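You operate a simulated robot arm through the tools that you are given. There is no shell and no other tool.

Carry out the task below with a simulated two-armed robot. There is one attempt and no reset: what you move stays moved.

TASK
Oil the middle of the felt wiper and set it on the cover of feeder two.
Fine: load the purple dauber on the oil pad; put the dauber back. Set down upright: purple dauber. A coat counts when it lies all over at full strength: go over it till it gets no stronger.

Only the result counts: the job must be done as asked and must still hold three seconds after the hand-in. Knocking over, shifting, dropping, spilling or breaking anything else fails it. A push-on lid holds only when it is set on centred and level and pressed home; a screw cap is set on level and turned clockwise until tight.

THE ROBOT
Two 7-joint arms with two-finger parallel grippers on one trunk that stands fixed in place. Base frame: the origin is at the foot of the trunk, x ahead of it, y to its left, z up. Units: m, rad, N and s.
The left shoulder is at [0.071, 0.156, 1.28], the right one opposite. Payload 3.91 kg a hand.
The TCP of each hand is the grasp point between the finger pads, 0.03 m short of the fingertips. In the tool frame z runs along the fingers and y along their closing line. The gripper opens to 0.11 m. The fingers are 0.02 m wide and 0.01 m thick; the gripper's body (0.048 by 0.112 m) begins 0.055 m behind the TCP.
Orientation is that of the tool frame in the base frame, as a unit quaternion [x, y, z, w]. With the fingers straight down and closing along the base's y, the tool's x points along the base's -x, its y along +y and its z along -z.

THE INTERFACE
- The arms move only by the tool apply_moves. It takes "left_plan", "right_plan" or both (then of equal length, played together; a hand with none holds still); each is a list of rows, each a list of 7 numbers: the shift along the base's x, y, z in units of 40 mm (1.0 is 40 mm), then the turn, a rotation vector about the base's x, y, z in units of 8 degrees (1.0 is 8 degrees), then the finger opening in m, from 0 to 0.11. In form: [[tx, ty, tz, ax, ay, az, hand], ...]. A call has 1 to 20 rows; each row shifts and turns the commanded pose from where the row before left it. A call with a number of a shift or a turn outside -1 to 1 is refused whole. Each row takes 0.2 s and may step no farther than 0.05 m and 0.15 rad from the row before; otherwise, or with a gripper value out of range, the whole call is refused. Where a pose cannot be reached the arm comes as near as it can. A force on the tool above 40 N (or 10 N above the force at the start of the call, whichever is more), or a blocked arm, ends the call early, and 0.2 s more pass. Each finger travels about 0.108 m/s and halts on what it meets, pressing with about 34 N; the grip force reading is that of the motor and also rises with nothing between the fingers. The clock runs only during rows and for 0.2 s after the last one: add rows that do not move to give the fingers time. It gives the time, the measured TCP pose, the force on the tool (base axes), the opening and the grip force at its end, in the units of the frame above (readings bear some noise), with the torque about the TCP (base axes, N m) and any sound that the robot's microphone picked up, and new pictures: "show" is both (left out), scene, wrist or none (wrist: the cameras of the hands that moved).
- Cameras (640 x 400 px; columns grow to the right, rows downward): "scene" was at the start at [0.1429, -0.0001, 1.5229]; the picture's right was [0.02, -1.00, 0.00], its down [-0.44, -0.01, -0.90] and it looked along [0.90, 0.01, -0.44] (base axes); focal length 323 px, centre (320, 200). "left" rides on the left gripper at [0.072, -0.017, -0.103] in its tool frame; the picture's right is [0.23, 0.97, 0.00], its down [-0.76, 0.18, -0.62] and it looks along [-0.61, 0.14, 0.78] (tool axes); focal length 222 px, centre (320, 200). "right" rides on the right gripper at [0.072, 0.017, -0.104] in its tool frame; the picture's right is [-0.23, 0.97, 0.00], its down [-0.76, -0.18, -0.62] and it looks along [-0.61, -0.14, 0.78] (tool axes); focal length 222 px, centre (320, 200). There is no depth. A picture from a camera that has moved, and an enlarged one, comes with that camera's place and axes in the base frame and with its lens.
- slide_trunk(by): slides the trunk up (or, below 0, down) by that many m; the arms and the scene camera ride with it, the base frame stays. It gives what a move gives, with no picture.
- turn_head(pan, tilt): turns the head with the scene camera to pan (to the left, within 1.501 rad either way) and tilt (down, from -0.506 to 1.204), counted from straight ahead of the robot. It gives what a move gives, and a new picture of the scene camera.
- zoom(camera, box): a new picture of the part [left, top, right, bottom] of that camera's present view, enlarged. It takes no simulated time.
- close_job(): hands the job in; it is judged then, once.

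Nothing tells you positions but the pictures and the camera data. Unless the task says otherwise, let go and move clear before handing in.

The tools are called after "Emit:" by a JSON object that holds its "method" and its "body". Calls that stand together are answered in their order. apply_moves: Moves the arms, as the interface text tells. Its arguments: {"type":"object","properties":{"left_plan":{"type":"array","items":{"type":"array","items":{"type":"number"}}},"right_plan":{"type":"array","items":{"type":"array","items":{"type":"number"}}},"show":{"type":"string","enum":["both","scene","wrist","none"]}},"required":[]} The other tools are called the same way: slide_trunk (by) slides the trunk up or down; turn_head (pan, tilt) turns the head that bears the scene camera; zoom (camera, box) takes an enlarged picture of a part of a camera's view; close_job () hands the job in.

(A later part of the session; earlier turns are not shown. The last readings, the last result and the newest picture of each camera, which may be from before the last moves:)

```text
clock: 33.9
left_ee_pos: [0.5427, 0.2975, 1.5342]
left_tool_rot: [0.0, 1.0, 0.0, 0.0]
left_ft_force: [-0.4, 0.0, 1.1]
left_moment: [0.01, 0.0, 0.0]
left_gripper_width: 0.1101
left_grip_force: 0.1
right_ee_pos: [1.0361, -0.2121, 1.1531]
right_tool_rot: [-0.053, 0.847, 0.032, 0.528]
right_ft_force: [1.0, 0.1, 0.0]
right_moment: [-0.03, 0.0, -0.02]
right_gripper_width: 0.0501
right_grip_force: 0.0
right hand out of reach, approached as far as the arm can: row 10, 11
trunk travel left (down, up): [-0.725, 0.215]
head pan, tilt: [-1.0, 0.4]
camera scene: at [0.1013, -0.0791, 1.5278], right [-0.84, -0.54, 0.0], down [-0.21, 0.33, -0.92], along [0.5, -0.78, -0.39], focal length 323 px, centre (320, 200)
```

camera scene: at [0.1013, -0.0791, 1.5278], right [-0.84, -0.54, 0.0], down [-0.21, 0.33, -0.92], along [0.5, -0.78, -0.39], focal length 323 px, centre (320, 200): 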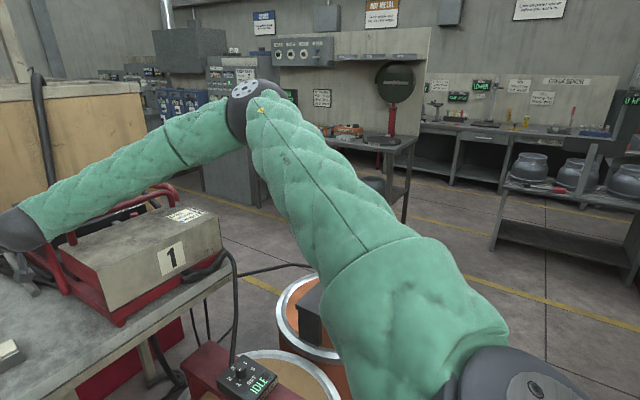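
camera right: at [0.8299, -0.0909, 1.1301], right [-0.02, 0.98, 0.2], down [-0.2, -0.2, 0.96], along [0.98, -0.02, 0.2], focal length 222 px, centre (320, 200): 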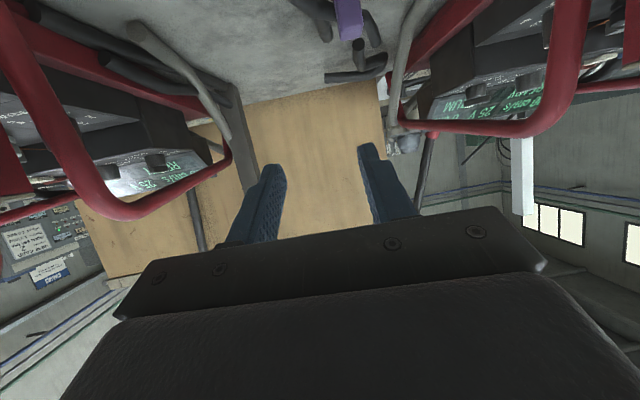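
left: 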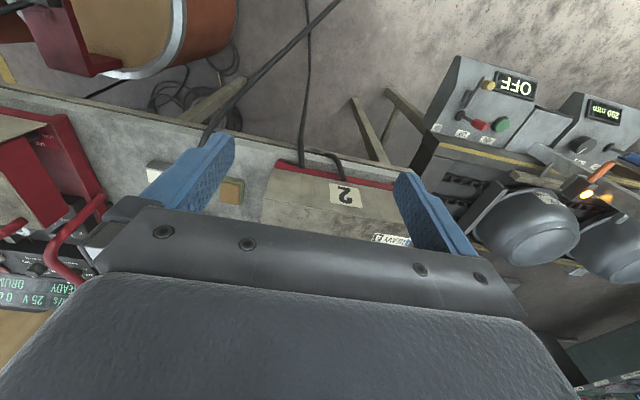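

The elbow stays pinned while pushing down too. I'll check the stated tool-down reach in the free corridor at y≈-0.2 to see whether a different arm posture is used there.

Emit:
{"method": "apply_moves", "body": {"right_plan": [[-1, 0, 0.3, 0, 0, 0, 0.05], [-1, 0, 0.3, 0, 1, 0, 0.05], [-1, 0, 0.3, 0, 1, 0, 0.05], [-1, 0, 0.3, 0, 1, 0, 0.05], [-1, 0, 0.3, 0, 1, 0, 0.05], [-1, 0, 0.3, 0, 1, 0, 0.05], [-1, 0, 0.3, 0, 1, 0, 0.05], [0, 0, 0, 0, 1, 0, 0.05], [0, 0, 0, 0, 1, -0.9, 0.05], [0, 0, 0, 0, 0, 0, 0.05]], "show": "scene"}}

Emit:
{"method": "apply_moves", "body": {"right_plan": [[0, 0, -0.8, 0, 0, 0, 0.05], [0, 0, -0.8, 0, 0, 0, 0.05], [0, 0, -0.8, 0, 0, 0, 0.05], [0, 0, -0.8, 0, 0, 0, 0.05], [0.8, 0, 0, 0, 0, 0, 0.05], [0.8, 0, 0, 0, 0, 0, 0.05], [0.8, 0, 0, 0, 0, 0, 0.05], [0.8, 0, 0, 0, 0, 0, 0.05], [0, 0, 0, 0, 0, 0, 0.05]], "show": "scene"}}

```text
refused: row 9 steps farther than a row can; nothing moved
```

```text
clock: 35.1
left_ee_pos: [0.5427, 0.2981, 1.5331]
left_tool_rot: [0.0, 1.0, -0.002, 0.0]
left_ft_force: [-0.7, -1.3, -0.7]
left_moment: [0.0, 0.03, 0.0]
left_gripper_width: 0.1102
left_grip_force: 0.1
right_ee_pos: [1.008, -0.2334, 1.0819]
right_tool_rot: [-0.057, 0.847, 0.037, 0.527]
right_ft_force: [-5.1, 23.7, 7.1]
right_moment: [-1.04, 0.49, -2.7]
right_gripper_width: 0.0502
right_grip_force: 0.1
right hand out of reach, approached as far as the arm can: row 1, 2, 3, 4, 5
trunk travel left (down, up): [-0.725, 0.215]
head pan, tilt: [-1.0, 0.4]
stopped in row 5 (right hand): the force on the tool passed its limit at 53 N (the readings are from after the stop); the commanded pose is now the measured one
camera scene: at [0.1003, -0.0767, 1.5281], right [-0.84, -0.54, 0.0], down [-0.21, 0.33, -0.92], along [0.5, -0.78, -0.39], focal length 323 px, centre (320, 200)
```

scene: 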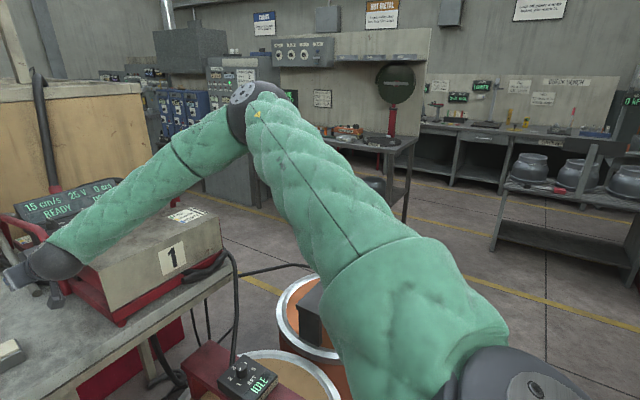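

My first plan was refused for one oversized row and the second ran anyway, pressing the right hand against something at feeder one's side. That was a mistake; I'll back off gently away from it (left, back and up) and check for any damage.

Emit:
{"method": "apply_moves", "body": {"right_plan": [[-0.2, 0.3, 0, 0, 0, 0, 0.05], [-0.5, 0.5, 0.2, 0, 0, 0, 0.05], [-0.8, 0.2, 0.5, 0, 0, 0, 0.05], [-0.8, 0, 0.5, 0, 0, 0, 0.05], [-0.8, 0, 0.5, 0, 0, 0, 0.05], [0, 0, 0, 0, 0, 0, 0.05]], "show": "none"}}

Emit:
{"method": "turn_head", "body": {"pan": 0.016, "tilt": 0.452}}

```text
clock: 36.5
left_ee_pos: [0.5436, 0.2965, 1.533]
left_tool_rot: [0.0, 1.0, 0.0, -0.001]
left_ft_force: [0.6, 0.4, 0.0]
left_moment: [0.02, 0.0, -0.02]
left_gripper_width: 0.1098
left_grip_force: 0.1
right_ee_pos: [0.8827, -0.2006, 1.1497]
right_tool_rot: [-0.055, 0.848, 0.036, 0.525]
right_ft_force: [0.2, 0.0, -0.4]
right_moment: [0.0, 0.01, 0.03]
right_gripper_width: 0.05
right_grip_force: 0.1
right hand out of reach, approached as far as the arm can: row 1
trunk travel left (down, up): [-0.725, 0.215]
head pan, tilt: [-1.0, 0.4]
```

```text
clock: 37.8
left_ee_pos: [0.5425, 0.297, 1.5329]
left_tool_rot: [0.0, 1.0, 0.0, 0.0]
left_ft_force: [0.6, -0.1, 0.8]
left_moment: [0.0, 0.0, 0.0]
left_gripper_width: 0.1099
left_grip_force: 0.0
right_ee_pos: [0.8814, -0.2003, 1.1497]
right_tool_rot: [-0.055, 0.848, 0.036, 0.526]
right_ft_force: [-0.4, 0.7, -1.3]
right_moment: [0.02, 0.01, 0.02]
right_gripper_width: 0.0503
right_grip_force: 0.0
trunk travel left (down, up): [-0.725, 0.215]
head pan, tilt: [0.016, 0.452]
camera scene: at [0.143, 0.0, 1.5229], right [0.01, -1.0, 0.0], down [-0.44, -0.01, -0.9], along [0.9, 0.01, -0.44], focal length 323 px, centre (320, 200)
```

scene: 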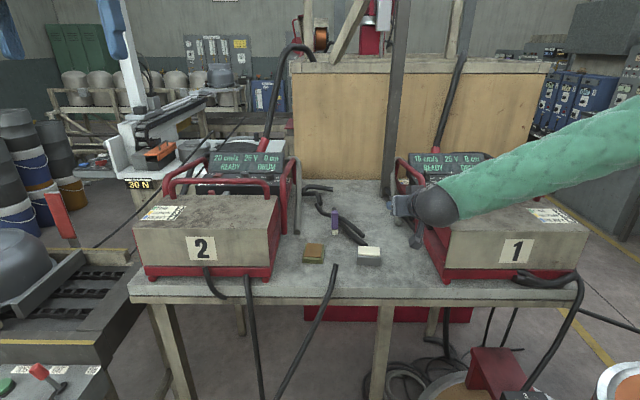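

Everything on the bench, including feeder one, appears where it was. Next I'll straighten the tool to pointing down well away from objects, one call at a time.

Emit:
{"method": "apply_moves", "body": {"right_plan": [[-0.8, 0, 0.4, 0, 0, 0, 0.05], [-0.8, 0, 0.4, 0, 1, 0, 0.05], [-0.8, 0, 0.4, 0, 1, 0, 0.05], [-0.8, 0, 0.4, 0, 1, 0, 0.05], [0, 0, 0, 0, 1, 0, 0.05], [0, 0, 0, 0, 1, 0, 0.05], [0, 0, 0, 0, 1, 0, 0.05], [0, 0, 0, 0, 1, 0, 0.05], [0, 0, 0, 0, 1, 0, 0.05], [0, 0, 0, 0, 0, -0.9, 0.05], [0, 0, 0, 0, 0, 0, 0.05]], "show": "scene"}}

Emit:
{"method": "zoom", "body": {"camera": "scene", "box": [390, 140, 600, 290]}}

```text
clock: 40.2
left_ee_pos: [0.5428, 0.2975, 1.5333]
left_tool_rot: [0.0, 1.0, 0.0, 0.0]
left_ft_force: [-0.5, 0.6, -0.3]
left_moment: [-0.01, 0.04, -0.01]
left_gripper_width: 0.1097
left_grip_force: 0.1
right_ee_pos: [0.7545, -0.2012, 1.2134]
right_tool_rot: [0.035, 0.998, 0.059, 0.0]
right_ft_force: [-0.3, -0.4, 0.2]
right_moment: [0.01, 0.02, 0.01]
right_gripper_width: 0.0501
right_grip_force: 0.0
trunk travel left (down, up): [-0.725, 0.215]
head pan, tilt: [0.016, 0.452]
camera scene: at [0.1434, 0.0002, 1.5229], right [0.02, -1.0, 0.0], down [-0.44, -0.01, -0.9], along [0.9, 0.01, -0.44], focal length 323 px, centre (320, 200)
```

scene: 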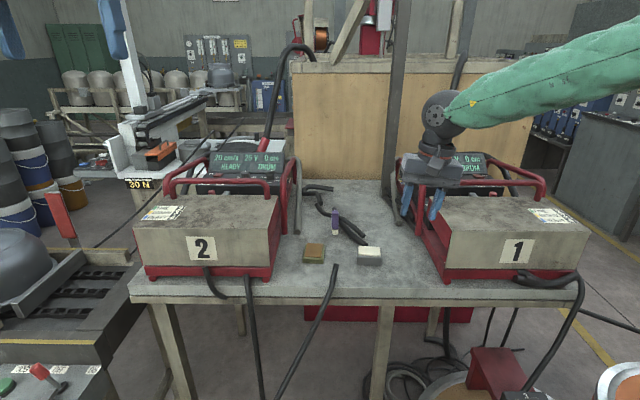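

```text
2.67 times, centred on (495, 215) of scene
camera zoom: at [0.1434, 0.0002, 1.5229], right [0.02, -1.0, 0.0], down [-0.44, -0.01, -0.9], along [0.9, 0.01, -0.44], focal length 862 px, centre (-147, 160)
```

zoom: 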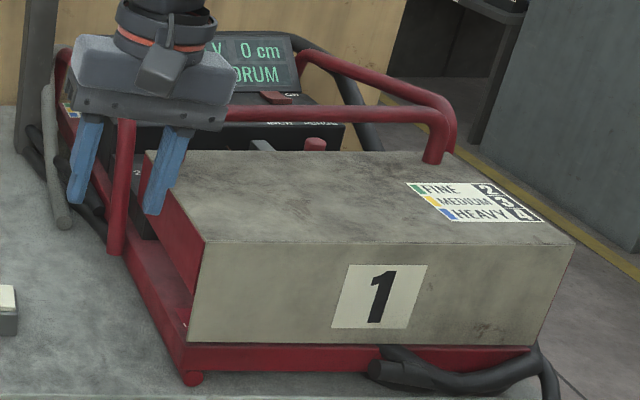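

Feeder one hasn't moved. Now I'll level the tool, go down the middle corridor at y≈-0.15 and z≈1.08, and see how far forward a tool-down posture gets.

Emit:
{"method": "apply_moves", "body": {"right_plan": [[0, 0.4, -0.4, -0.85, 0, 0, 0.05], [0, 0.4, -0.7, 0, 0, 0.5, 0.05], [0, 0.4, -0.7, 0, 0, 0, 0.05], [0, 0, -0.7, 0, 0, 0, 0.05], [0, 0, -0.7, 0, 0, 0, 0.05], [0.7, 0, 0, 0, 0, 0, 0.05], [0.7, 0, 0, 0, 0, 0, 0.05], [0.7, 0, 0, 0, 0, 0, 0.05], [0.7, 0, 0, 0, 0, 0, 0.05], [0.7, 0, 0, 0, 0, 0, 0.05], [0, 0, 0, 0, 0, 0, 0.05]], "show": "both"}}

```text
clock: 42.6
left_ee_pos: [0.5437, 0.2971, 1.5341]
left_tool_rot: [0.0, 1.0, 0.0, -0.001]
left_ft_force: [0.7, 0.3, 0.5]
left_moment: [0.02, 0.0, -0.04]
left_gripper_width: 0.1098
left_grip_force: 0.0
right_ee_pos: [0.8571, -0.1874, 1.1049]
right_tool_rot: [0.0, 1.0, 0.001, 0.003]
right_ft_force: [-0.4, -0.6, 0.1]
right_moment: [0.02, -0.03, 0.03]
right_gripper_width: 0.0502
right_grip_force: 0.0
right hand out of reach, approached as far as the arm can: row 8, 9, 10
trunk travel left (down, up): [-0.725, 0.215]
head pan, tilt: [0.016, 0.452]
camera scene: at [0.1425, 0.0003, 1.523], right [0.02, -1.0, 0.0], down [-0.44, -0.01, -0.9], along [0.9, 0.01, -0.44], focal length 323 px, centre (320, 200)
camera right: at [0.7839, -0.171, 1.2067], right [0.23, 0.97, 0.0], down [0.76, -0.18, 0.63], along [0.61, -0.14, -0.78], focal length 222 px, centre (320, 200)
```

scene: 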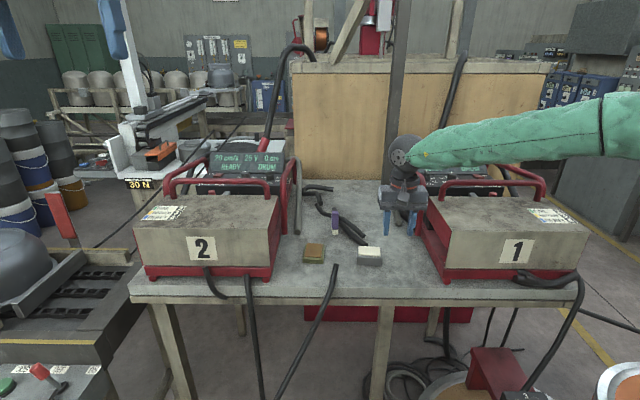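
right: 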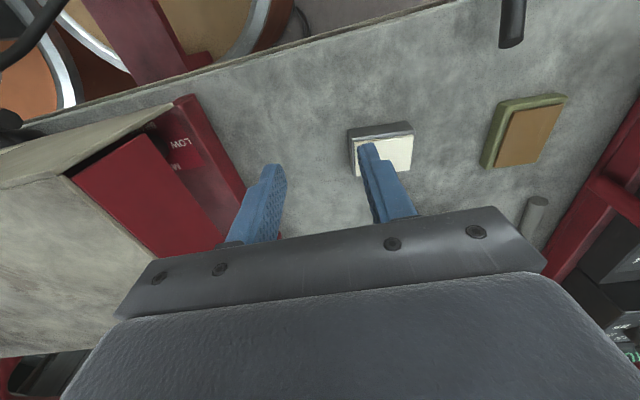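

Even tool-down, the limit is the same pinned elbow. I'll look down at the right shoulder to understand how the arm is mounted.

Emit:
{"method": "turn_head", "body": {"pan": -1.45, "tilt": 0.9}}

```text
clock: 44.1
left_ee_pos: [0.5425, 0.2981, 1.5344]
left_tool_rot: [0.0, 1.0, 0.001, 0.0]
left_ft_force: [0.0, -0.4, 0.7]
left_moment: [0.02, 0.01, 0.02]
left_gripper_width: 0.11
left_grip_force: 0.1
right_ee_pos: [0.8581, -0.1879, 1.1044]
right_tool_rot: [0.0, 1.0, 0.001, 0.003]
right_ft_force: [-0.3, -0.5, 0.9]
right_moment: [-0.02, 0.02, 0.02]
right_gripper_width: 0.0496
right_grip_force: 0.0
trunk travel left (down, up): [-0.725, 0.215]
head pan, tilt: [-1.45, 0.901]
camera scene: at [0.0602, -0.0762, 1.4848], right [-0.99, -0.12, 0.0], down [-0.1, 0.78, -0.62], along [0.07, -0.62, -0.78], focal length 323 px, centre (320, 200)
```

scene: 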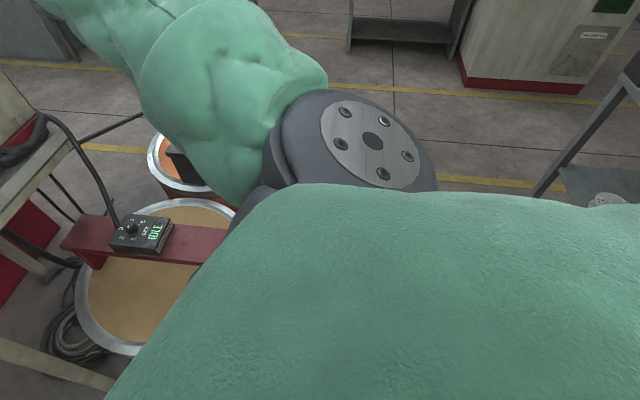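

The shoulder is a lateral first joint followed by a joint with a disc; I want to know whether the second joint really limits inward motion. I'll test in free space: back off, then move the right hand toward the midline at x≈0.6.

Emit:
{"method": "apply_moves", "body": {"right_plan": [[-0.8, 0, 0.5, 0, 0, 0, 0.05], [-0.8, 0, 0.5, 0, 0, 0, 0.05], [-0.8, 0, 0.5, 0, 0, 0, 0.05], [-0.8, 0, 0.5, 0, 0, 0, 0.05], [-0.8, 0, 0.5, 0, 0, 0, 0.05], [-0.8, 0, 0.5, 0, 0, 0, 0.05], [-0.8, 0.8, 0, 0, 0, 0, 0.05], [0, 0.8, 0, 0, 0, 0, 0.05], [0, 0.8, 0, 0, 0, 0, 0.05], [0, 0.8, 0, 0, 0, 0, 0.05], [0, 0.8, 0, 0, 0, 0, 0.05], [0, 0.8, 0, 0, 0, 0, 0.05], [0, 0.8, 0, 0, 0, 0, 0.05], [0, 0, 0, 0, 0, 0, 0.05]], "show": "scene"}}

```text
clock: 47.1
left_ee_pos: [0.5447, 0.2963, 1.5331]
left_tool_rot: [0.0, 1.0, 0.0, -0.001]
left_ft_force: [1.0, 0.6, -0.5]
left_moment: [0.0, 0.01, -0.03]
left_gripper_width: 0.11
left_grip_force: 0.0
right_ee_pos: [0.627, -0.0252, 1.2244]
right_tool_rot: [0.0, 1.0, 0.001, 0.002]
right_ft_force: [0.2, 0.2, -0.5]
right_moment: [-0.01, 0.02, 0.0]
right_gripper_width: 0.05
right_grip_force: 0.0
right hand out of reach, approached as far as the arm can: row 12, 13
trunk travel left (down, up): [-0.725, 0.215]
head pan, tilt: [-1.45, 0.901]
camera scene: at [0.0616, -0.0766, 1.4846], right [-0.99, -0.12, 0.0], down [-0.1, 0.78, -0.62], along [0.07, -0.62, -0.78], focal length 323 px, centre (320, 200)
```

scene: 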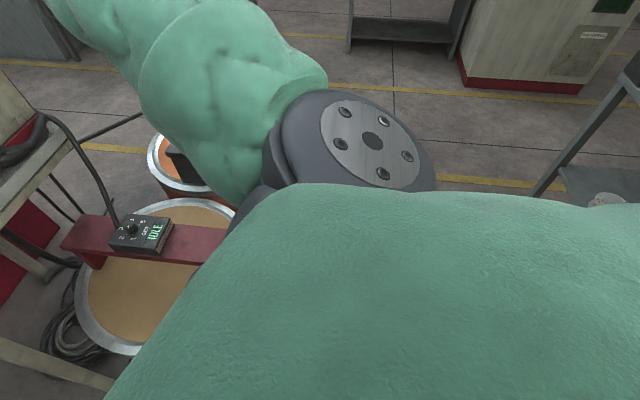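

The upper arm really is at joint limits in this posture (a raised elbow out to the side). Before anything else I'll look at the left arm's posture, which may be in a better configuration.

Emit:
{"method": "turn_head", "body": {"pan": 1.1, "tilt": 0.4}}

```text
clock: 49.5
left_ee_pos: [0.5443, 0.2974, 1.5335]
left_tool_rot: [0.0, 1.0, 0.0, 0.001]
left_ft_force: [0.6, -0.2, 0.0]
left_moment: [0.02, -0.02, -0.02]
left_gripper_width: 0.1102
left_grip_force: 0.0
right_ee_pos: [0.6273, -0.0242, 1.2272]
right_tool_rot: [0.0, 1.0, 0.002, 0.002]
right_ft_force: [0.3, -0.4, 0.4]
right_moment: [0.0, -0.01, -0.02]
right_gripper_width: 0.0501
right_grip_force: 0.0
trunk travel left (down, up): [-0.725, 0.215]
head pan, tilt: [1.1, 0.4]
camera scene: at [0.0932, 0.0813, 1.5278], right [0.89, -0.45, 0.0], down [-0.18, -0.35, -0.92], along [0.42, 0.82, -0.39], focal length 323 px, centre (320, 200)
```

scene: 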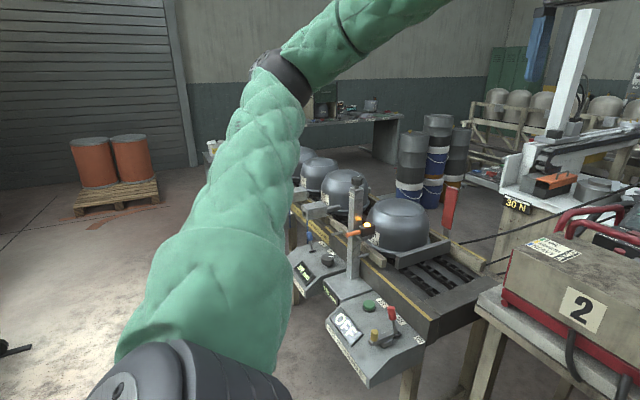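

Both arms start in a raised-elbow posture. I'll try to re-pose the right arm into an elbow-down posture: raise the trunk, take the hand out to the right side of the body clear of everything, lower it there so the elbow drops, then come forward again.

Emit:
{"method": "slide_trunk", "body": {"by": 0.21}}

Emit:
{"method": "turn_head", "body": {"pan": -1.3, "tilt": 0.6}}

```text
clock: 51.7
left_ee_pos: [0.545, 0.2963, 1.7439]
left_tool_rot: [-0.001, 1.0, 0.0, 0.0]
left_ft_force: [0.5, 0.0, -0.2]
left_moment: [0.04, 0.02, 0.01]
left_gripper_width: 0.1102
left_grip_force: 0.1
right_ee_pos: [0.6277, -0.0249, 1.4366]
right_tool_rot: [-0.001, 1.0, 0.001, 0.003]
right_ft_force: [-0.8, 0.3, -0.5]
right_moment: [-0.04, 0.06, 0.04]
right_gripper_width: 0.0501
right_grip_force: 0.2
trunk travel left (down, up): [-0.935, 0.005]
head pan, tilt: [1.1, 0.4]
```

```text
clock: 53.9
left_ee_pos: [0.5432, 0.2965, 1.7429]
left_tool_rot: [0.0, 1.0, 0.001, 0.0]
left_ft_force: [-0.2, 0.5, -0.2]
left_moment: [-0.01, -0.03, -0.01]
left_gripper_width: 0.1102
left_grip_force: 0.0
right_ee_pos: [0.6265, -0.0248, 1.4372]
right_tool_rot: [0.0, 1.0, 0.001, 0.003]
right_ft_force: [-0.8, 0.1, 0.9]
right_moment: [0.01, 0.03, -0.01]
right_gripper_width: 0.0501
right_grip_force: 0.1
trunk travel left (down, up): [-0.935, 0.005]
head pan, tilt: [-1.3, 0.6]
camera scene: at [0.0748, -0.0864, 1.7196], right [-0.96, -0.27, 0.0], down [-0.15, 0.54, -0.83], along [0.22, -0.8, -0.56], focal length 323 px, centre (320, 200)
```

scene: 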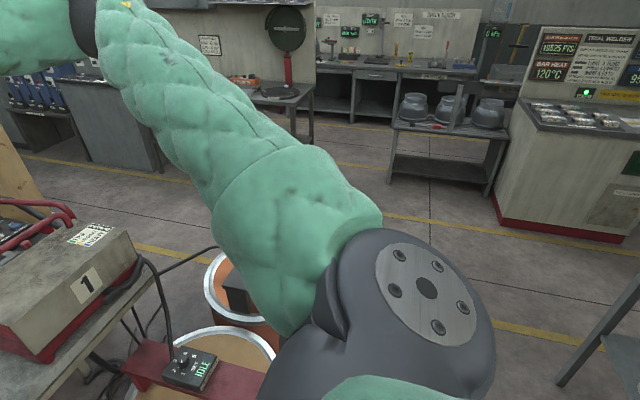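

The floor to the right is open. I'll carry the right hand out to the right in free space, watching the arm.

Emit:
{"method": "apply_moves", "body": {"right_plan": [[-0.55, -1, 0, 0, 0, 0, 0.05], [-0.55, -1, 0, 0, 0, 0, 0.05], [-0.55, -1, 0, 0, 0, 0, 0.05], [-0.55, -1, 0, 0, 0, 0, 0.05], [-0.55, -1, 0, 0, 0, 0, 0.05], [-0.55, -1, 0, 0, 0, 0, 0.05], [-0.55, -1, 0, 0, 0, 0, 0.05], [-0.55, -1, 0, 0, 0, 0, 0.05], [-0.6, -0.9, 0, 0, 0, 0, 0.05], [-0.6, -0.9, 0, 0, 0, 0, 0.05], [-0.6, -0.9, 0, 0, 0, 0, 0.05], [-0.6, -0.9, 0, 0, 0, 0, 0.05], [0, 0, 0, 0, 0, 0, 0.05]], "show": "scene"}}

```text
clock: 56.9
left_ee_pos: [0.5462, 0.2966, 1.7431]
left_tool_rot: [0.001, 1.0, 0.0, -0.001]
left_ft_force: [-0.2, -0.8, -0.3]
left_moment: [-0.02, 0.02, -0.01]
left_gripper_width: 0.1101
left_grip_force: 0.0
right_ee_pos: [0.3607, -0.4904, 1.4776]
right_tool_rot: [0.001, 0.997, 0.0, 0.08]
right_ft_force: [-0.5, -0.1, 0.6]
right_moment: [0.0, 0.03, 0.0]
right_gripper_width: 0.0501
right_grip_force: 0.1
trunk travel left (down, up): [-0.935, 0.005]
head pan, tilt: [-1.3, 0.6]
stopped in row 13 (right hand): the arm was blocked; the commanded pose is now the measured one
camera scene: at [0.078, -0.0862, 1.7194], right [-0.96, -0.27, 0.0], down [-0.15, 0.54, -0.82], along [0.22, -0.8, -0.57], focal length 323 px, centre (320, 200)
```

scene: 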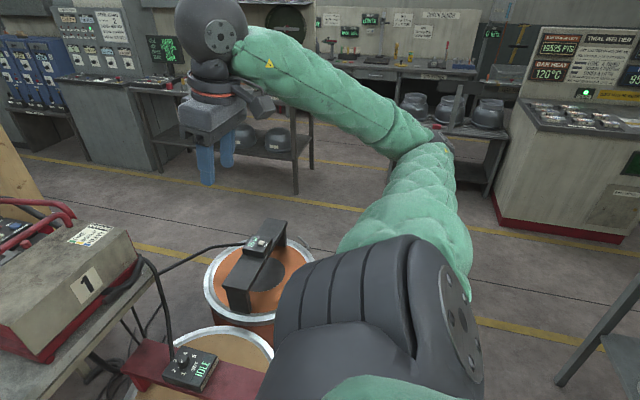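

The elbow has swung out to the side now and the first joint has turned, which is what I wanted. I'll continue by lowering the hand here so the elbow drops below the shoulder.

Emit:
{"method": "apply_moves", "body": {"right_plan": [[0, -0.3, -0.6, 0, 0.5, 0, 0.05], [0, -0.3, -0.8, 0, 0.65, 0, 0.05], [0, -0.3, -0.8, 0, 0, 0, 0.05], [0, -0.3, -0.8, 0, 0, 0, 0.05], [0, -0.3, -0.8, 0, 0, 0, 0.05], [0, -0.3, -0.8, 0, 0, 0, 0.05], [0, -0.3, -0.8, 0, 0, 0, 0.05], [0, 0, 0, 0, 0, 0, 0.05]], "show": "scene"}}

```text
clock: 58.7
left_ee_pos: [0.5436, 0.2968, 1.7438]
left_tool_rot: [0.001, 1.0, -0.001, 0.0]
left_ft_force: [-0.7, 0.7, -1.2]
left_moment: [0.04, 0.04, 0.0]
left_gripper_width: 0.1097
left_grip_force: 0.0
right_ee_pos: [0.3573, -0.5749, 1.2628]
right_tool_rot: [-0.001, 1.0, 0.001, -0.001]
right_ft_force: [0.3, -0.5, -0.7]
right_moment: [-0.01, 0.02, 0.01]
right_gripper_width: 0.0499
right_grip_force: 0.0
trunk travel left (down, up): [-0.935, 0.005]
head pan, tilt: [-1.3, 0.6]
camera scene: at [0.0751, -0.0863, 1.7195], right [-0.96, -0.27, 0.0], down [-0.15, 0.54, -0.83], along [0.22, -0.8, -0.56], focal length 323 px, centre (320, 200)
```

scene: 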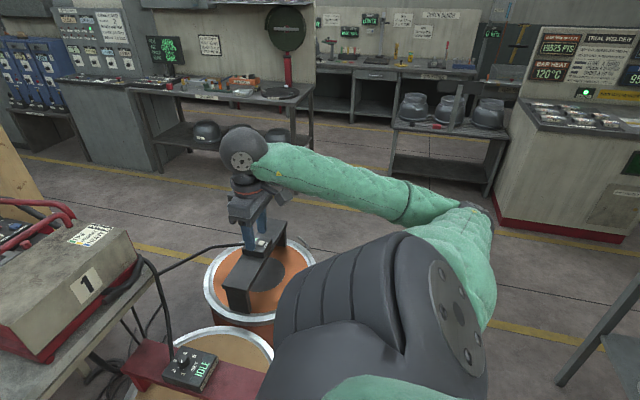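

The elbow keeps dropping to the side as hoped. I'll lower further, staying above the drums.

Emit:
{"method": "apply_moves", "body": {"right_plan": [[-0.2, -0.2, -0.8, 0, 0, 0, 0.05], [-0.2, -0.2, -0.8, 0, 0, 0, 0.05], [-0.2, -0.2, -0.8, 0, 0, 0, 0.05], [-0.2, -0.2, -0.8, 0, 0, 0, 0.05], [-0.2, -0.2, -0.8, 0, 0, 0, 0.05], [-0.2, -0.2, -0.8, 0, 0, 0, 0.05], [-0.2, -0.2, -0.8, 0, 0, 0, 0.05], [0, 0, 0, 0, 0, 0, 0.05]], "show": "scene"}}

```text
clock: 60.5
left_ee_pos: [0.5421, 0.2958, 1.744]
left_tool_rot: [0.001, 1.0, 0.001, 0.0]
left_ft_force: [-0.8, 0.8, 0.0]
left_moment: [-0.01, -0.01, 0.0]
left_gripper_width: 0.11
left_grip_force: 0.2
right_ee_pos: [0.3002, -0.6306, 1.0371]
right_tool_rot: [0.0, 1.0, 0.001, -0.001]
right_ft_force: [-0.2, 0.5, 0.5]
right_moment: [0.02, -0.02, -0.02]
right_gripper_width: 0.0501
right_grip_force: 0.0
trunk travel left (down, up): [-0.935, 0.005]
head pan, tilt: [-1.3, 0.6]
camera scene: at [0.0744, -0.0865, 1.7196], right [-0.96, -0.27, 0.0], down [-0.15, 0.54, -0.83], along [0.22, -0.8, -0.56], focal length 323 px, centre (320, 200)
```

scene: 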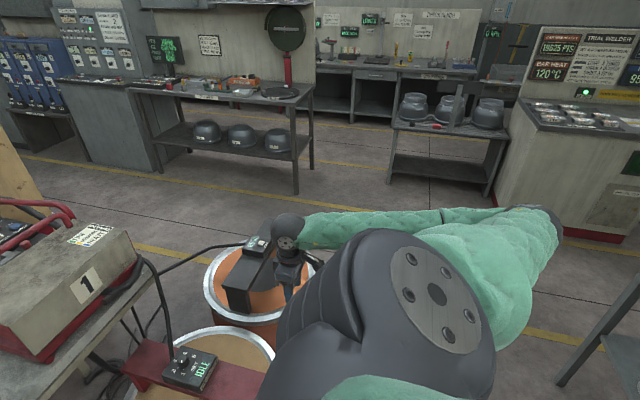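

The elbow is now behind and below. Rotating the whole arm rigidly about the lateral shoulder axis (hand swinging forward and up, tool tilting with it) should carry the elbow down and forward; I'll do the first half.

Emit:
{"method": "apply_moves", "body": {"right_plan": [[0.87, 0, 0.485, 0, -0.5625, 0, 0.05], [0.83, 0, 0.55, 0, -0.5625, 0, 0.05], [0.785, 0, 0.615, 0, -0.5625, 0, 0.05], [0.735, 0, 0.6725, 0, -0.5625, 0, 0.05], [0.6775, 0, 0.73, 0, -0.5625, 0, 0.05], [0.62, 0, 0.78, 0, -0.5625, 0, 0.05], [0.5575, 0, 0.8275, 0, -0.5625, 0, 0.05], [0.49, 0, 0.8675, 0, -0.5625, 0, 0.05], [0.42, 0, 0.9025, 0, -0.5625, 0, 0.05], [0, 0, 0, 0, 0, 0, 0.05]], "show": "scene"}}

```text
clock: 62.7
left_ee_pos: [0.5429, 0.2967, 1.7446]
left_tool_rot: [0.0, 1.0, 0.0, 0.0]
left_ft_force: [0.4, -0.4, 0.8]
left_moment: [0.0, 0.0, 0.04]
left_gripper_width: 0.11
left_grip_force: 0.0
right_ee_pos: [0.5399, -0.6311, 1.2956]
right_tool_rot: [0.0, 0.938, 0.002, 0.345]
right_ft_force: [0.1, -0.8, -0.3]
right_moment: [0.04, -0.01, 0.0]
right_gripper_width: 0.0501
right_grip_force: 0.1
trunk travel left (down, up): [-0.935, 0.005]
head pan, tilt: [-1.3, 0.6]
camera scene: at [0.0742, -0.0868, 1.7196], right [-0.96, -0.27, 0.0], down [-0.15, 0.54, -0.82], along [0.22, -0.8, -0.57], focal length 323 px, centre (320, 200)
```

scene: 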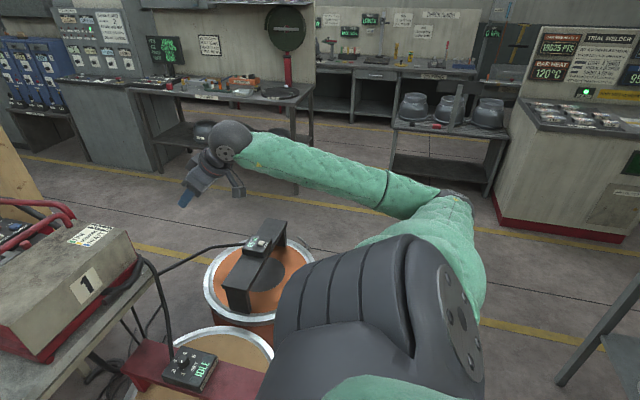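

It works: the first joint is turning and the elbow is moving forward from behind. Continuing the rotation.

Emit:
{"method": "apply_moves", "body": {"right_plan": [[0.3475, 0, 0.935, 0, -0.5625, 0, 0.05], [0.2725, 0, 0.9575, 0, -0.5625, 0, 0.05], [0.2, 0, 0.975, 0, -0.5625, 0, 0.05], [0.12, 0, 0.99, 0, -0.5625, 0, 0.05], [0.0425, 0, 0.995, 0, -0.5625, 0, 0.05], [-0.035, 0, 0.9975, 0, -0.5625, 0, 0.05], [-0.115, 0, 0.99, 0, -0.5625, 0, 0.05], [-0.185, 0, 0.9775, 0, -0.5625, 0, 0.05], [-0.2675, 0, 0.96, 0, -0.5625, 0, 0.05], [0, 0, 0, 0, 0, 0, 0.05]], "show": "scene"}}

```text
clock: 64.9
left_ee_pos: [0.5437, 0.2963, 1.7453]
left_tool_rot: [0.0, 1.0, 0.0, 0.0]
left_ft_force: [0.4, 0.1, 1.0]
left_moment: [0.0, -0.01, 0.01]
left_gripper_width: 0.1099
left_grip_force: 0.0
right_ee_pos: [0.5555, -0.6303, 1.6475]
right_tool_rot: [-0.001, 0.761, 0.001, 0.649]
right_ft_force: [-0.8, 0.7, -0.2]
right_moment: [0.02, -0.01, -0.01]
right_gripper_width: 0.0499
right_grip_force: 0.0
trunk travel left (down, up): [-0.935, 0.005]
head pan, tilt: [-1.3, 0.6]
camera scene: at [0.0746, -0.0868, 1.7195], right [-0.96, -0.27, 0.0], down [-0.15, 0.54, -0.82], along [0.22, -0.8, -0.57], focal length 323 px, centre (320, 200)
```

scene: 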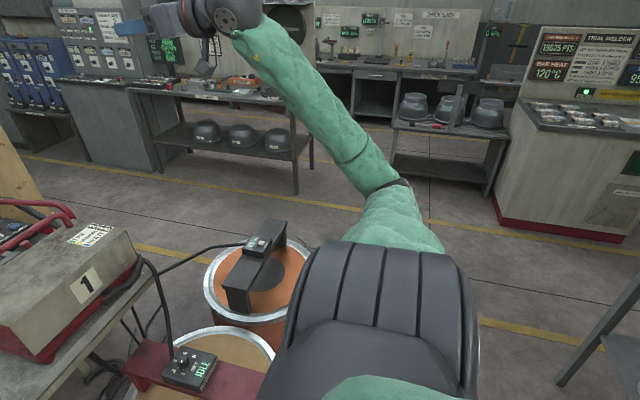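

The elbow is now directly below the side axis. I'll bring the hand inward and forward while keeping the elbow low.

Emit:
{"method": "apply_moves", "body": {"right_plan": [[0.41, 0.825, -0.55, 0, 0, 0, 0.05], [0.41, 0.825, -0.55, 0, 0, 0, 0.05], [0.41, 0.825, -0.55, 0, 0, 0, 0.05], [0.41, 0.825, -0.55, 0, 0, 0, 0.05], [0.41, 0.825, -0.55, 0, 0, 0, 0.05], [0.41, 0.825, -0.55, 0, 0, 0, 0.05], [0.41, 0.825, -0.55, 0, 0, 0, 0.05], [0.41, 0.825, -0.55, 0, 0, 0, 0.05], [0.41, 0.825, -0.55, 0, 0, 0, 0.05], [0, 0, 0, 0, 0, 0, 0.05]], "show": "scene"}}

```text
clock: 67.1
left_ee_pos: [0.5441, 0.297, 1.7434]
left_tool_rot: [0.001, 1.0, -0.001, -0.001]
left_ft_force: [1.0, 0.3, -0.3]
left_moment: [-0.03, 0.02, 0.01]
left_gripper_width: 0.1103
left_grip_force: 0.0
right_ee_pos: [0.6996, -0.3406, 1.455]
right_tool_rot: [-0.001, 0.762, 0.001, 0.648]
right_ft_force: [0.0, 0.0, 0.0]
right_moment: [0.0, 0.01, 0.03]
right_gripper_width: 0.0499
right_grip_force: 0.1
right hand out of reach, approached as far as the arm can: row 9
trunk travel left (down, up): [-0.935, 0.005]
head pan, tilt: [-1.3, 0.6]
camera scene: at [0.0758, -0.0851, 1.7196], right [-0.96, -0.27, 0.0], down [-0.15, 0.54, -0.83], along [0.22, -0.8, -0.56], focal length 323 px, centre (320, 200)
```

scene: 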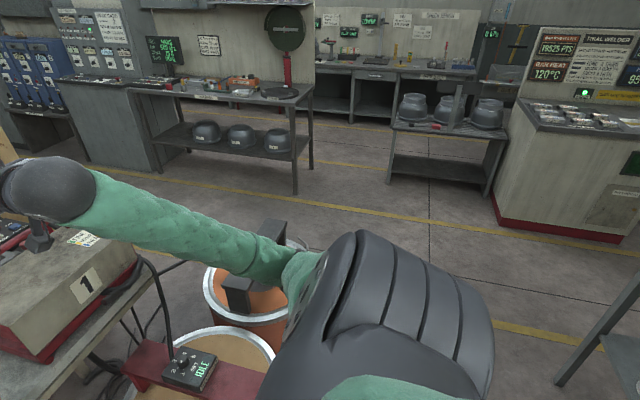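

The elbow is now forward and low. I'll extend the hand forward from here and see whether the limits are gone.

Emit:
{"method": "apply_moves", "body": {"right_plan": [[0.8, 0.2, 0, 0, 0, 0, 0.05], [0.8, 0.2, 0, 0, 0, 0, 0.05], [0.8, 0.3, 0, 0, 0, 0, 0.05], [0.8, 0.3, 0, 0, 0, 0, 0.05], [0.8, 0.3, -0.2, 0, 0, 0, 0.05], [0.8, 0.3, -0.2, 0, 0, 0, 0.05], [0, 0, 0, 0, 0, 0, 0.05]], "show": "scene"}}

```text
clock: 68.7
left_ee_pos: [0.5427, 0.2964, 1.7439]
left_tool_rot: [-0.001, 1.0, 0.0, 0.001]
left_ft_force: [0.2, 0.0, 0.6]
left_moment: [-0.02, -0.03, 0.01]
left_gripper_width: 0.1099
left_grip_force: 0.1
right_ee_pos: [0.6984, -0.3413, 1.455]
right_tool_rot: [-0.002, 0.761, 0.003, 0.649]
right_ft_force: [1.5, -0.5, -0.7]
right_moment: [-0.01, 0.0, 0.02]
right_gripper_width: 0.0502
right_grip_force: 0.1
right hand out of reach, approached as far as the arm can: row 1, 2, 3, 4, 5, 6
trunk travel left (down, up): [-0.935, 0.005]
head pan, tilt: [-1.3, 0.6]
camera scene: at [0.0741, -0.087, 1.7196], right [-0.96, -0.27, 0.0], down [-0.15, 0.54, -0.82], along [0.22, -0.79, -0.57], focal length 323 px, centre (320, 200)
```

scene: 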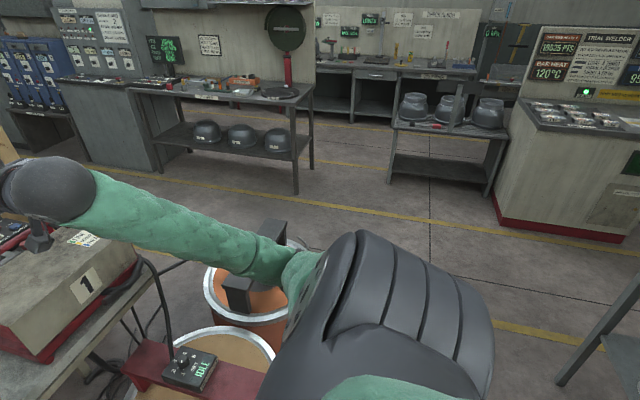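

It is locked now, probably by a roll joint of the wrist or forearm. I'll test rolling the tool about its own axis to see which direction frees it.

Emit:
{"method": "apply_moves", "body": {"right_plan": [[0, 0, 0, 0.98, 0, -0.15, 0.05], [0, 0, 0, 0.98, 0, -0.15, 0.05], [0, 0, 0, 0.98, 0, -0.15, 0.05], [0, 0, 0, 0, 0, 0, 0.05]], "show": "none"}}

```text
clock: 69.7
left_ee_pos: [0.5426, 0.2967, 1.7437]
left_tool_rot: [0.001, 1.0, 0.0, 0.001]
left_ft_force: [0.0, 0.3, -0.5]
left_moment: [-0.04, -0.02, -0.04]
left_gripper_width: 0.11
left_grip_force: 0.1
right_ee_pos: [0.6981, -0.3419, 1.4548]
right_tool_rot: [0.156, 0.745, 0.137, 0.634]
right_ft_force: [-0.2, -0.4, 0.4]
right_moment: [-0.03, 0.02, 0.02]
right_gripper_width: 0.0499
right_grip_force: 0.0
trunk travel left (down, up): [-0.935, 0.005]
head pan, tilt: [-1.3, 0.6]
```

That roll direction was free. Let me try moving forward again now.

Emit:
{"method": "apply_moves", "body": {"right_plan": [[0.8, 0.2, 0, 0, 0, 0, 0.05], [0.8, 0.2, 0, 0, 0, 0, 0.05], [0.8, 0.3, 0, 0, 0, 0, 0.05], [0, 0, 0, 0, 0, 0, 0.05]], "show": "none"}}

```text
clock: 70.7
left_ee_pos: [0.5427, 0.2974, 1.7439]
left_tool_rot: [0.0, 1.0, -0.001, 0.001]
left_ft_force: [-0.7, 0.9, -0.1]
left_moment: [0.01, 0.03, -0.01]
left_gripper_width: 0.1099
left_grip_force: 0.0
right_ee_pos: [0.7402, -0.362, 1.4262]
right_tool_rot: [0.156, 0.745, 0.135, 0.635]
right_ft_force: [-0.2, -0.2, 0.0]
right_moment: [-0.03, 0.0, 0.01]
right_gripper_width: 0.05
right_grip_force: 0.1
right hand out of reach, approached as far as the arm can: row 1, 2, 3
trunk travel left (down, up): [-0.935, 0.005]
head pan, tilt: [-1.3, 0.6]
```

It slid a little but is limited again. Let me look at the arm posture.

Emit:
{"method": "turn_head", "body": {"pan": -1.0, "tilt": 0.9}}

```text
clock: 71.5
left_ee_pos: [0.543, 0.2963, 1.7439]
left_tool_rot: [0.001, 1.0, -0.001, 0.0]
left_ft_force: [-0.1, -0.6, 0.2]
left_moment: [-0.01, -0.03, 0.01]
left_gripper_width: 0.11
left_grip_force: 0.0
right_ee_pos: [0.7402, -0.3613, 1.4258]
right_tool_rot: [0.154, 0.744, 0.137, 0.635]
right_ft_force: [-0.2, -0.3, -0.2]
right_moment: [-0.01, -0.02, 0.0]
right_gripper_width: 0.0502
right_grip_force: 0.0
trunk travel left (down, up): [-0.935, 0.005]
head pan, tilt: [-1.0, 0.901]
camera scene: at [0.0919, -0.0647, 1.6948], right [-0.84, -0.54, 0.0], down [-0.42, 0.66, -0.62], along [0.34, -0.52, -0.78], focal length 323 px, centre (320, 200)
```

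scene: 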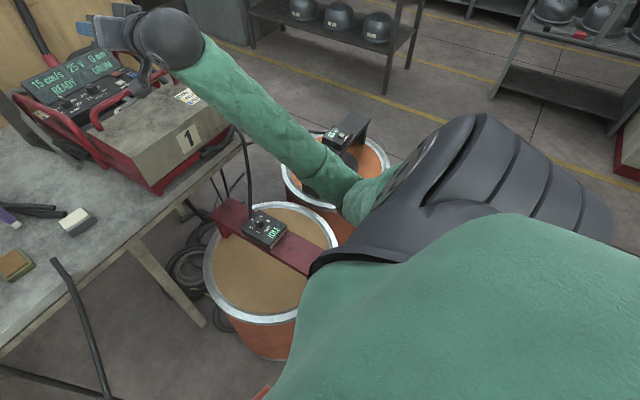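

The elbow is down in front now. Since rolling the tool helped, I'll roll further the same way (a half turn gives an equivalent grip) and then try forward again.

Emit:
{"method": "apply_moves", "body": {"right_plan": [[0, 0, 0, 0.98, 0, -0.15, 0.05], [0, 0, 0, 0.98, 0, -0.15, 0.05], [0, 0, 0, 0.98, 0, -0.15, 0.05], [0, 0, 0, 0.98, 0, -0.15, 0.05], [0, 0, 0, 0.98, 0, -0.15, 0.05], [0, 0, 0, 0.98, 0, -0.15, 0.05], [0, 0, 0, 0.98, 0, -0.15, 0.05], [0, 0, 0, 0.98, 0, -0.15, 0.05], [0.8, 0.1, 0, 0, 0, 0, 0.05], [0.8, 0.1, 0, 0, 0, 0, 0.05], [0.8, 0.1, 0, 0, 0, 0, 0.05], [0, 0, 0, 0, 0, 0, 0.05]], "show": "scene"}}

```text
clock: 74.1
left_ee_pos: [0.5416, 0.297, 1.7449]
left_tool_rot: [0.0, 1.0, 0.001, -0.001]
left_ft_force: [0.1, 0.2, -0.3]
left_moment: [0.02, -0.01, 0.04]
left_gripper_width: 0.1097
left_grip_force: 0.0
right_ee_pos: [0.7418, -0.3635, 1.4241]
right_tool_rot: [0.522, 0.549, 0.452, 0.47]
right_ft_force: [0.0, -0.6, 0.6]
right_moment: [0.0, 0.0, -0.02]
right_gripper_width: 0.0503
right_grip_force: 0.1
right hand out of reach, approached as far as the arm can: row 9, 10, 11
trunk travel left (down, up): [-0.935, 0.005]
head pan, tilt: [-1.0, 0.901]
camera scene: at [0.0918, -0.0649, 1.6948], right [-0.84, -0.54, 0.0], down [-0.42, 0.66, -0.62], along [0.34, -0.52, -0.78], focal length 323 px, centre (320, 200)
```

scene: 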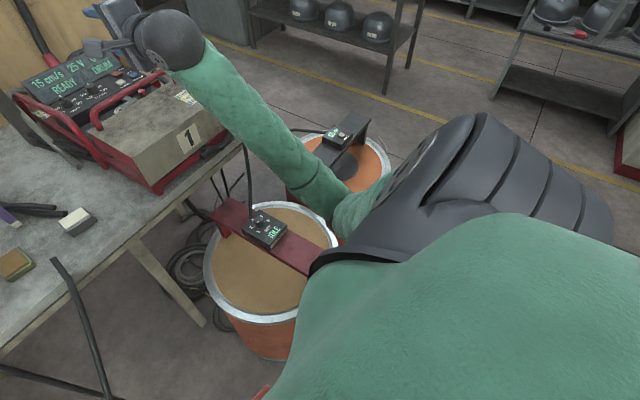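

The arm seems to be limited by the shoulder joint again in this branch. I'll test this directly with a pure rotation about the lateral shoulder axis from here.

Emit:
{"method": "apply_moves", "body": {"right_plan": [[0.068, 0, 0.968, 0, -0.4125, 0, 0.05], [0.012, 0, 0.97, 0, -0.4125, 0, 0.05], [-0.044, 0, 0.969, 0, -0.4125, 0, 0.05], [-0.1, 0, 0.965, 0, -0.4125, 0, 0.05], [0, 0, 0, 0, 0, 0, 0.05]], "show": "scene"}}

```text
clock: 75.3
left_ee_pos: [0.5423, 0.2973, 1.7448]
left_tool_rot: [0.0, 1.0, 0.0, 0.0]
left_ft_force: [0.1, 0.2, 1.2]
left_moment: [0.05, -0.01, 0.03]
left_gripper_width: 0.11
left_grip_force: 0.1
right_ee_pos: [0.7401, -0.3634, 1.5795]
right_tool_rot: [0.466, 0.493, 0.508, 0.531]
right_ft_force: [-0.4, 0.2, -0.8]
right_moment: [0.02, -0.03, -0.01]
right_gripper_width: 0.0503
right_grip_force: 0.1
trunk travel left (down, up): [-0.935, 0.005]
head pan, tilt: [-1.0, 0.901]
camera scene: at [0.0918, -0.065, 1.6948], right [-0.84, -0.54, 0.0], down [-0.42, 0.66, -0.62], along [0.34, -0.52, -0.78], focal length 323 px, centre (320, 200)
```

scene: 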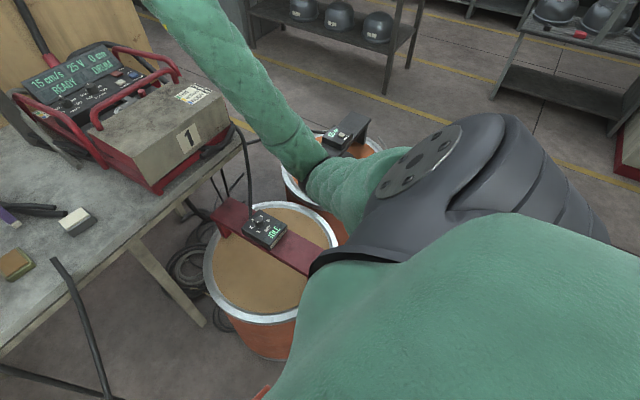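

The shoulder does rotate on: the elbow is now coming forward and up from below. I'll continue this rotation further.

Emit:
{"method": "apply_moves", "body": {"right_plan": [[-0.14, 0, 0.955, 0, -0.4125, 0, 0.05], [-0.2, 0, 0.945, 0, -0.4125, 0, 0.05], [-0.25, 0, 0.935, 0, -0.4125, 0, 0.05], [-0.3, 0, 0.92, 0, -0.4125, 0, 0.05], [-0.35, 0, 0.9, 0, -0.4125, 0, 0.05], [-0.4, 0, 0.88, 0, -0.4125, 0, 0.05], [-0.45, 0, 0.86, 0, -0.4125, 0, 0.05], [-0.5, 0, 0.83, 0, -0.4125, 0, 0.05], [0, 0, 0, 0, 0, 0, 0.05]], "show": "scene"}}

```text
clock: 77.3
left_ee_pos: [0.5435, 0.2975, 1.7441]
left_tool_rot: [0.0, 1.0, 0.0, 0.0]
left_ft_force: [-0.4, -0.2, -0.7]
left_moment: [0.0, -0.02, 0.0]
left_gripper_width: 0.1102
left_grip_force: 0.1
right_ee_pos: [0.64, -0.3646, 1.8647]
right_tool_rot: [0.337, 0.36, 0.602, 0.628]
right_ft_force: [0.2, -0.3, 0.4]
right_moment: [0.03, -0.01, 0.0]
right_gripper_width: 0.05
right_grip_force: 0.0
right hand out of reach, approached as far as the arm can: row 8
trunk travel left (down, up): [-0.935, 0.005]
head pan, tilt: [-1.0, 0.901]
camera scene: at [0.0925, -0.0649, 1.6947], right [-0.84, -0.54, 0.0], down [-0.42, 0.66, -0.62], along [0.33, -0.52, -0.78], focal length 323 px, centre (320, 200)
```

scene: 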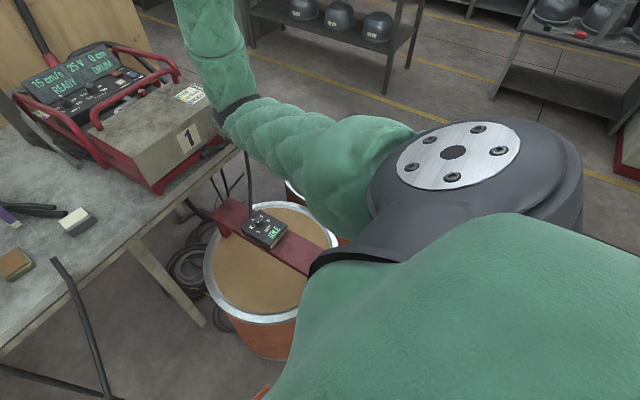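

The elbow is now forward and only slightly below the shoulder, which is a different and promising posture. I'll extend the hand forward and level the tool in this high free space.

Emit:
{"method": "apply_moves", "body": {"right_plan": [[0.85, 0.03, -0.7, 0, 0.49, 0, 0.05], [0.85, 0.03, -0.7, 0, 0.49, 0, 0.05], [0.85, 0.03, -0.7, 0, 0.49, 0, 0.05], [0.85, 0.03, -0.7, 0, 0.49, 0, 0.05], [0.85, 0.03, -0.7, 0, 0.49, 0, 0.05], [0.85, 0.03, -0.7, 0, 0.49, 0, 0.05], [0.85, 0.03, -0.7, 0, 0.49, 0, 0.05], [0.85, 0.03, -0.7, 0, 0.49, 0, 0.05], [0, 0, 0, 0, 0, 0, 0.05]], "show": "scene"}}

```text
clock: 79.3
left_ee_pos: [0.5423, 0.296, 1.745]
left_tool_rot: [0.001, 1.0, 0.0, 0.001]
left_ft_force: [0.1, -1.4, 0.4]
left_moment: [0.01, 0.01, 0.03]
left_gripper_width: 0.1098
left_grip_force: 0.0
right_ee_pos: [0.893, -0.3607, 1.6495]
right_tool_rot: [0.488, 0.515, 0.488, 0.508]
right_ft_force: [-0.6, 0.2, -1.1]
right_moment: [-0.02, 0.0, 0.01]
right_gripper_width: 0.0501
right_grip_force: 0.1
right hand out of reach, approached as far as the arm can: row 1
trunk travel left (down, up): [-0.935, 0.005]
head pan, tilt: [-1.0, 0.901]
camera scene: at [0.0912, -0.0656, 1.6948], right [-0.84, -0.54, 0.0], down [-0.42, 0.66, -0.62], along [0.34, -0.52, -0.78], focal length 323 px, centre (320, 200)
```

scene: 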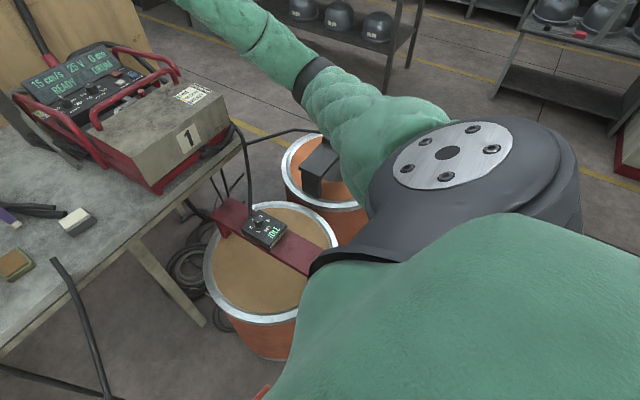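

I've found that the shoulder's first joint is limited symmetrically. I'll now test how far inward this elbow-low posture lets the hand go, still high up in free space.

Emit:
{"method": "apply_moves", "body": {"right_plan": [[0, 0.8, -0.3, 0, 0, 0, 0.05], [0, 0.8, -0.3, 0, 0, 0, 0.05], [0, 0.8, -0.3, 0, 0, 0, 0.05], [0, 0.8, -0.3, 0, 0, 0, 0.05], [0, 0.8, -0.3, 0, 0, 0, 0.05], [0, 0.8, -0.3, 0, 0, 0, 0.05], [0, 0.8, -0.3, 0, 0, 0, 0.05], [0, 0.8, -0.3, 0, 0, 0, 0.05], [0, 0.8, -0.3, 0, 0, 0, 0.05], [0, 0.8, -0.3, 0, 0, 0, 0.05], [0, 0, 0, 0, 0, 0, 0.05]], "show": "scene"}}

```text
clock: 81.7
left_ee_pos: [0.5428, 0.2961, 1.7439]
left_tool_rot: [0.001, 1.0, 0.0, 0.0]
left_ft_force: [-0.5, -0.5, 0.4]
left_moment: [0.01, -0.03, 0.01]
left_gripper_width: 0.1099
left_grip_force: 0.1
right_ee_pos: [0.8921, -0.278, 1.6282]
right_tool_rot: [0.488, 0.517, 0.487, 0.507]
right_ft_force: [-0.4, -0.2, -0.7]
right_moment: [-0.01, 0.04, -0.01]
right_gripper_width: 0.0501
right_grip_force: 0.1
right hand out of reach, approached as far as the arm can: row 2, 3, 4, 5, 6, 7, 8, 9, 10
trunk travel left (down, up): [-0.935, 0.005]
head pan, tilt: [-1.0, 0.901]
camera scene: at [0.0916, -0.0648, 1.6948], right [-0.84, -0.54, 0.0], down [-0.42, 0.66, -0.62], along [0.34, -0.52, -0.78], focal length 323 px, centre (320, 200)
```

scene: 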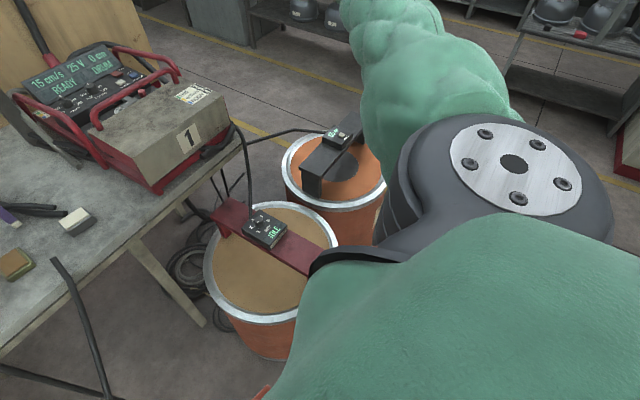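

The elbow swung outward instead. Let me look at the arm's whole posture before the next step.

Emit:
{"method": "turn_head", "body": {"pan": -0.9, "tilt": 0.3}}

```text
clock: 82.7
left_ee_pos: [0.5435, 0.2965, 1.744]
left_tool_rot: [-0.001, 1.0, 0.0, 0.0]
left_ft_force: [-0.4, 0.1, 0.5]
left_moment: [0.03, -0.02, 0.0]
left_gripper_width: 0.11
left_grip_force: 0.1
right_ee_pos: [0.8941, -0.2783, 1.6276]
right_tool_rot: [0.488, 0.517, 0.488, 0.507]
right_ft_force: [0.0, 0.1, 0.7]
right_moment: [-0.02, 0.01, 0.01]
right_gripper_width: 0.05
right_grip_force: 0.1
trunk travel left (down, up): [-0.935, 0.005]
head pan, tilt: [-0.901, 0.3]
camera scene: at [0.1094, -0.0745, 1.7469], right [-0.78, -0.62, 0.0], down [-0.18, 0.23, -0.95], along [0.59, -0.75, -0.3], focal length 323 px, centre (320, 200)
```

scene: 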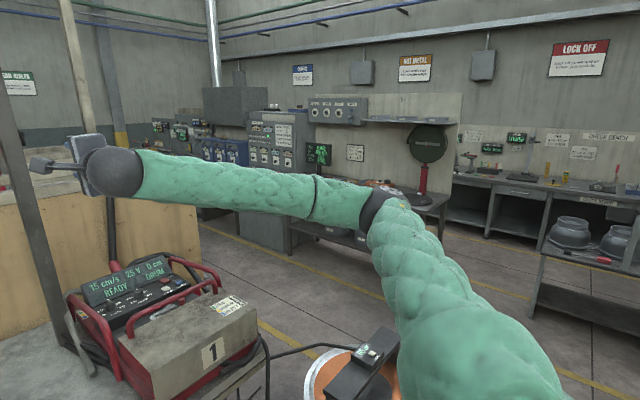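

This is useful: here the elbow sits at shoulder height, in front, a posture that was impossible in the first branch. I'll undo the tool roll here and then test moving inward again.

Emit:
{"method": "apply_moves", "body": {"right_plan": [[0, 0, 0, -0.98, 0, 0, 0.05], [0, 0, 0, -0.98, 0, 0, 0.05], [0, 0, 0, -0.98, 0, 0, 0.05], [0, 0, 0, -0.98, 0, 0, 0.05], [0, 0, 0, -0.98, 0, 0, 0.05], [0, 0, 0, -0.98, 0, 0, 0.05], [0, 0, 0, -0.98, 0, 0, 0.05], [0, 0, 0, -0.98, 0, 0, 0.05], [0, 0, 0, -0.98, 0, 0, 0.05], [0, 0, 0, -0.98, 0, 0, 0.05], [0, 0, 0, -0.98, 0, 0, 0.05], [0, 0, 0, 0, 0, 0, 0.05]], "show": "scene"}}

```text
clock: 85.3
left_ee_pos: [0.5436, 0.2971, 1.7438]
left_tool_rot: [-0.001, 1.0, 0.001, 0.0]
left_ft_force: [0.6, 0.8, -0.1]
left_moment: [0.05, 0.0, 0.01]
left_gripper_width: 0.11
left_grip_force: 0.1
right_ee_pos: [0.8932, -0.2783, 1.6285]
right_tool_rot: [0.008, 0.712, 0.004, 0.702]
right_ft_force: [-0.9, 0.3, -0.3]
right_moment: [-0.03, 0.01, 0.01]
right_gripper_width: 0.05
right_grip_force: 0.1
trunk travel left (down, up): [-0.935, 0.005]
head pan, tilt: [-0.901, 0.3]
camera scene: at [0.1091, -0.0745, 1.747], right [-0.78, -0.62, 0.0], down [-0.18, 0.23, -0.96], along [0.59, -0.75, -0.3], focal length 323 px, centre (320, 200)
```

scene: 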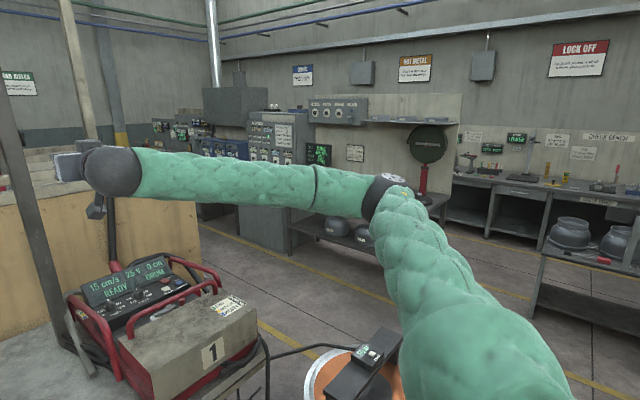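

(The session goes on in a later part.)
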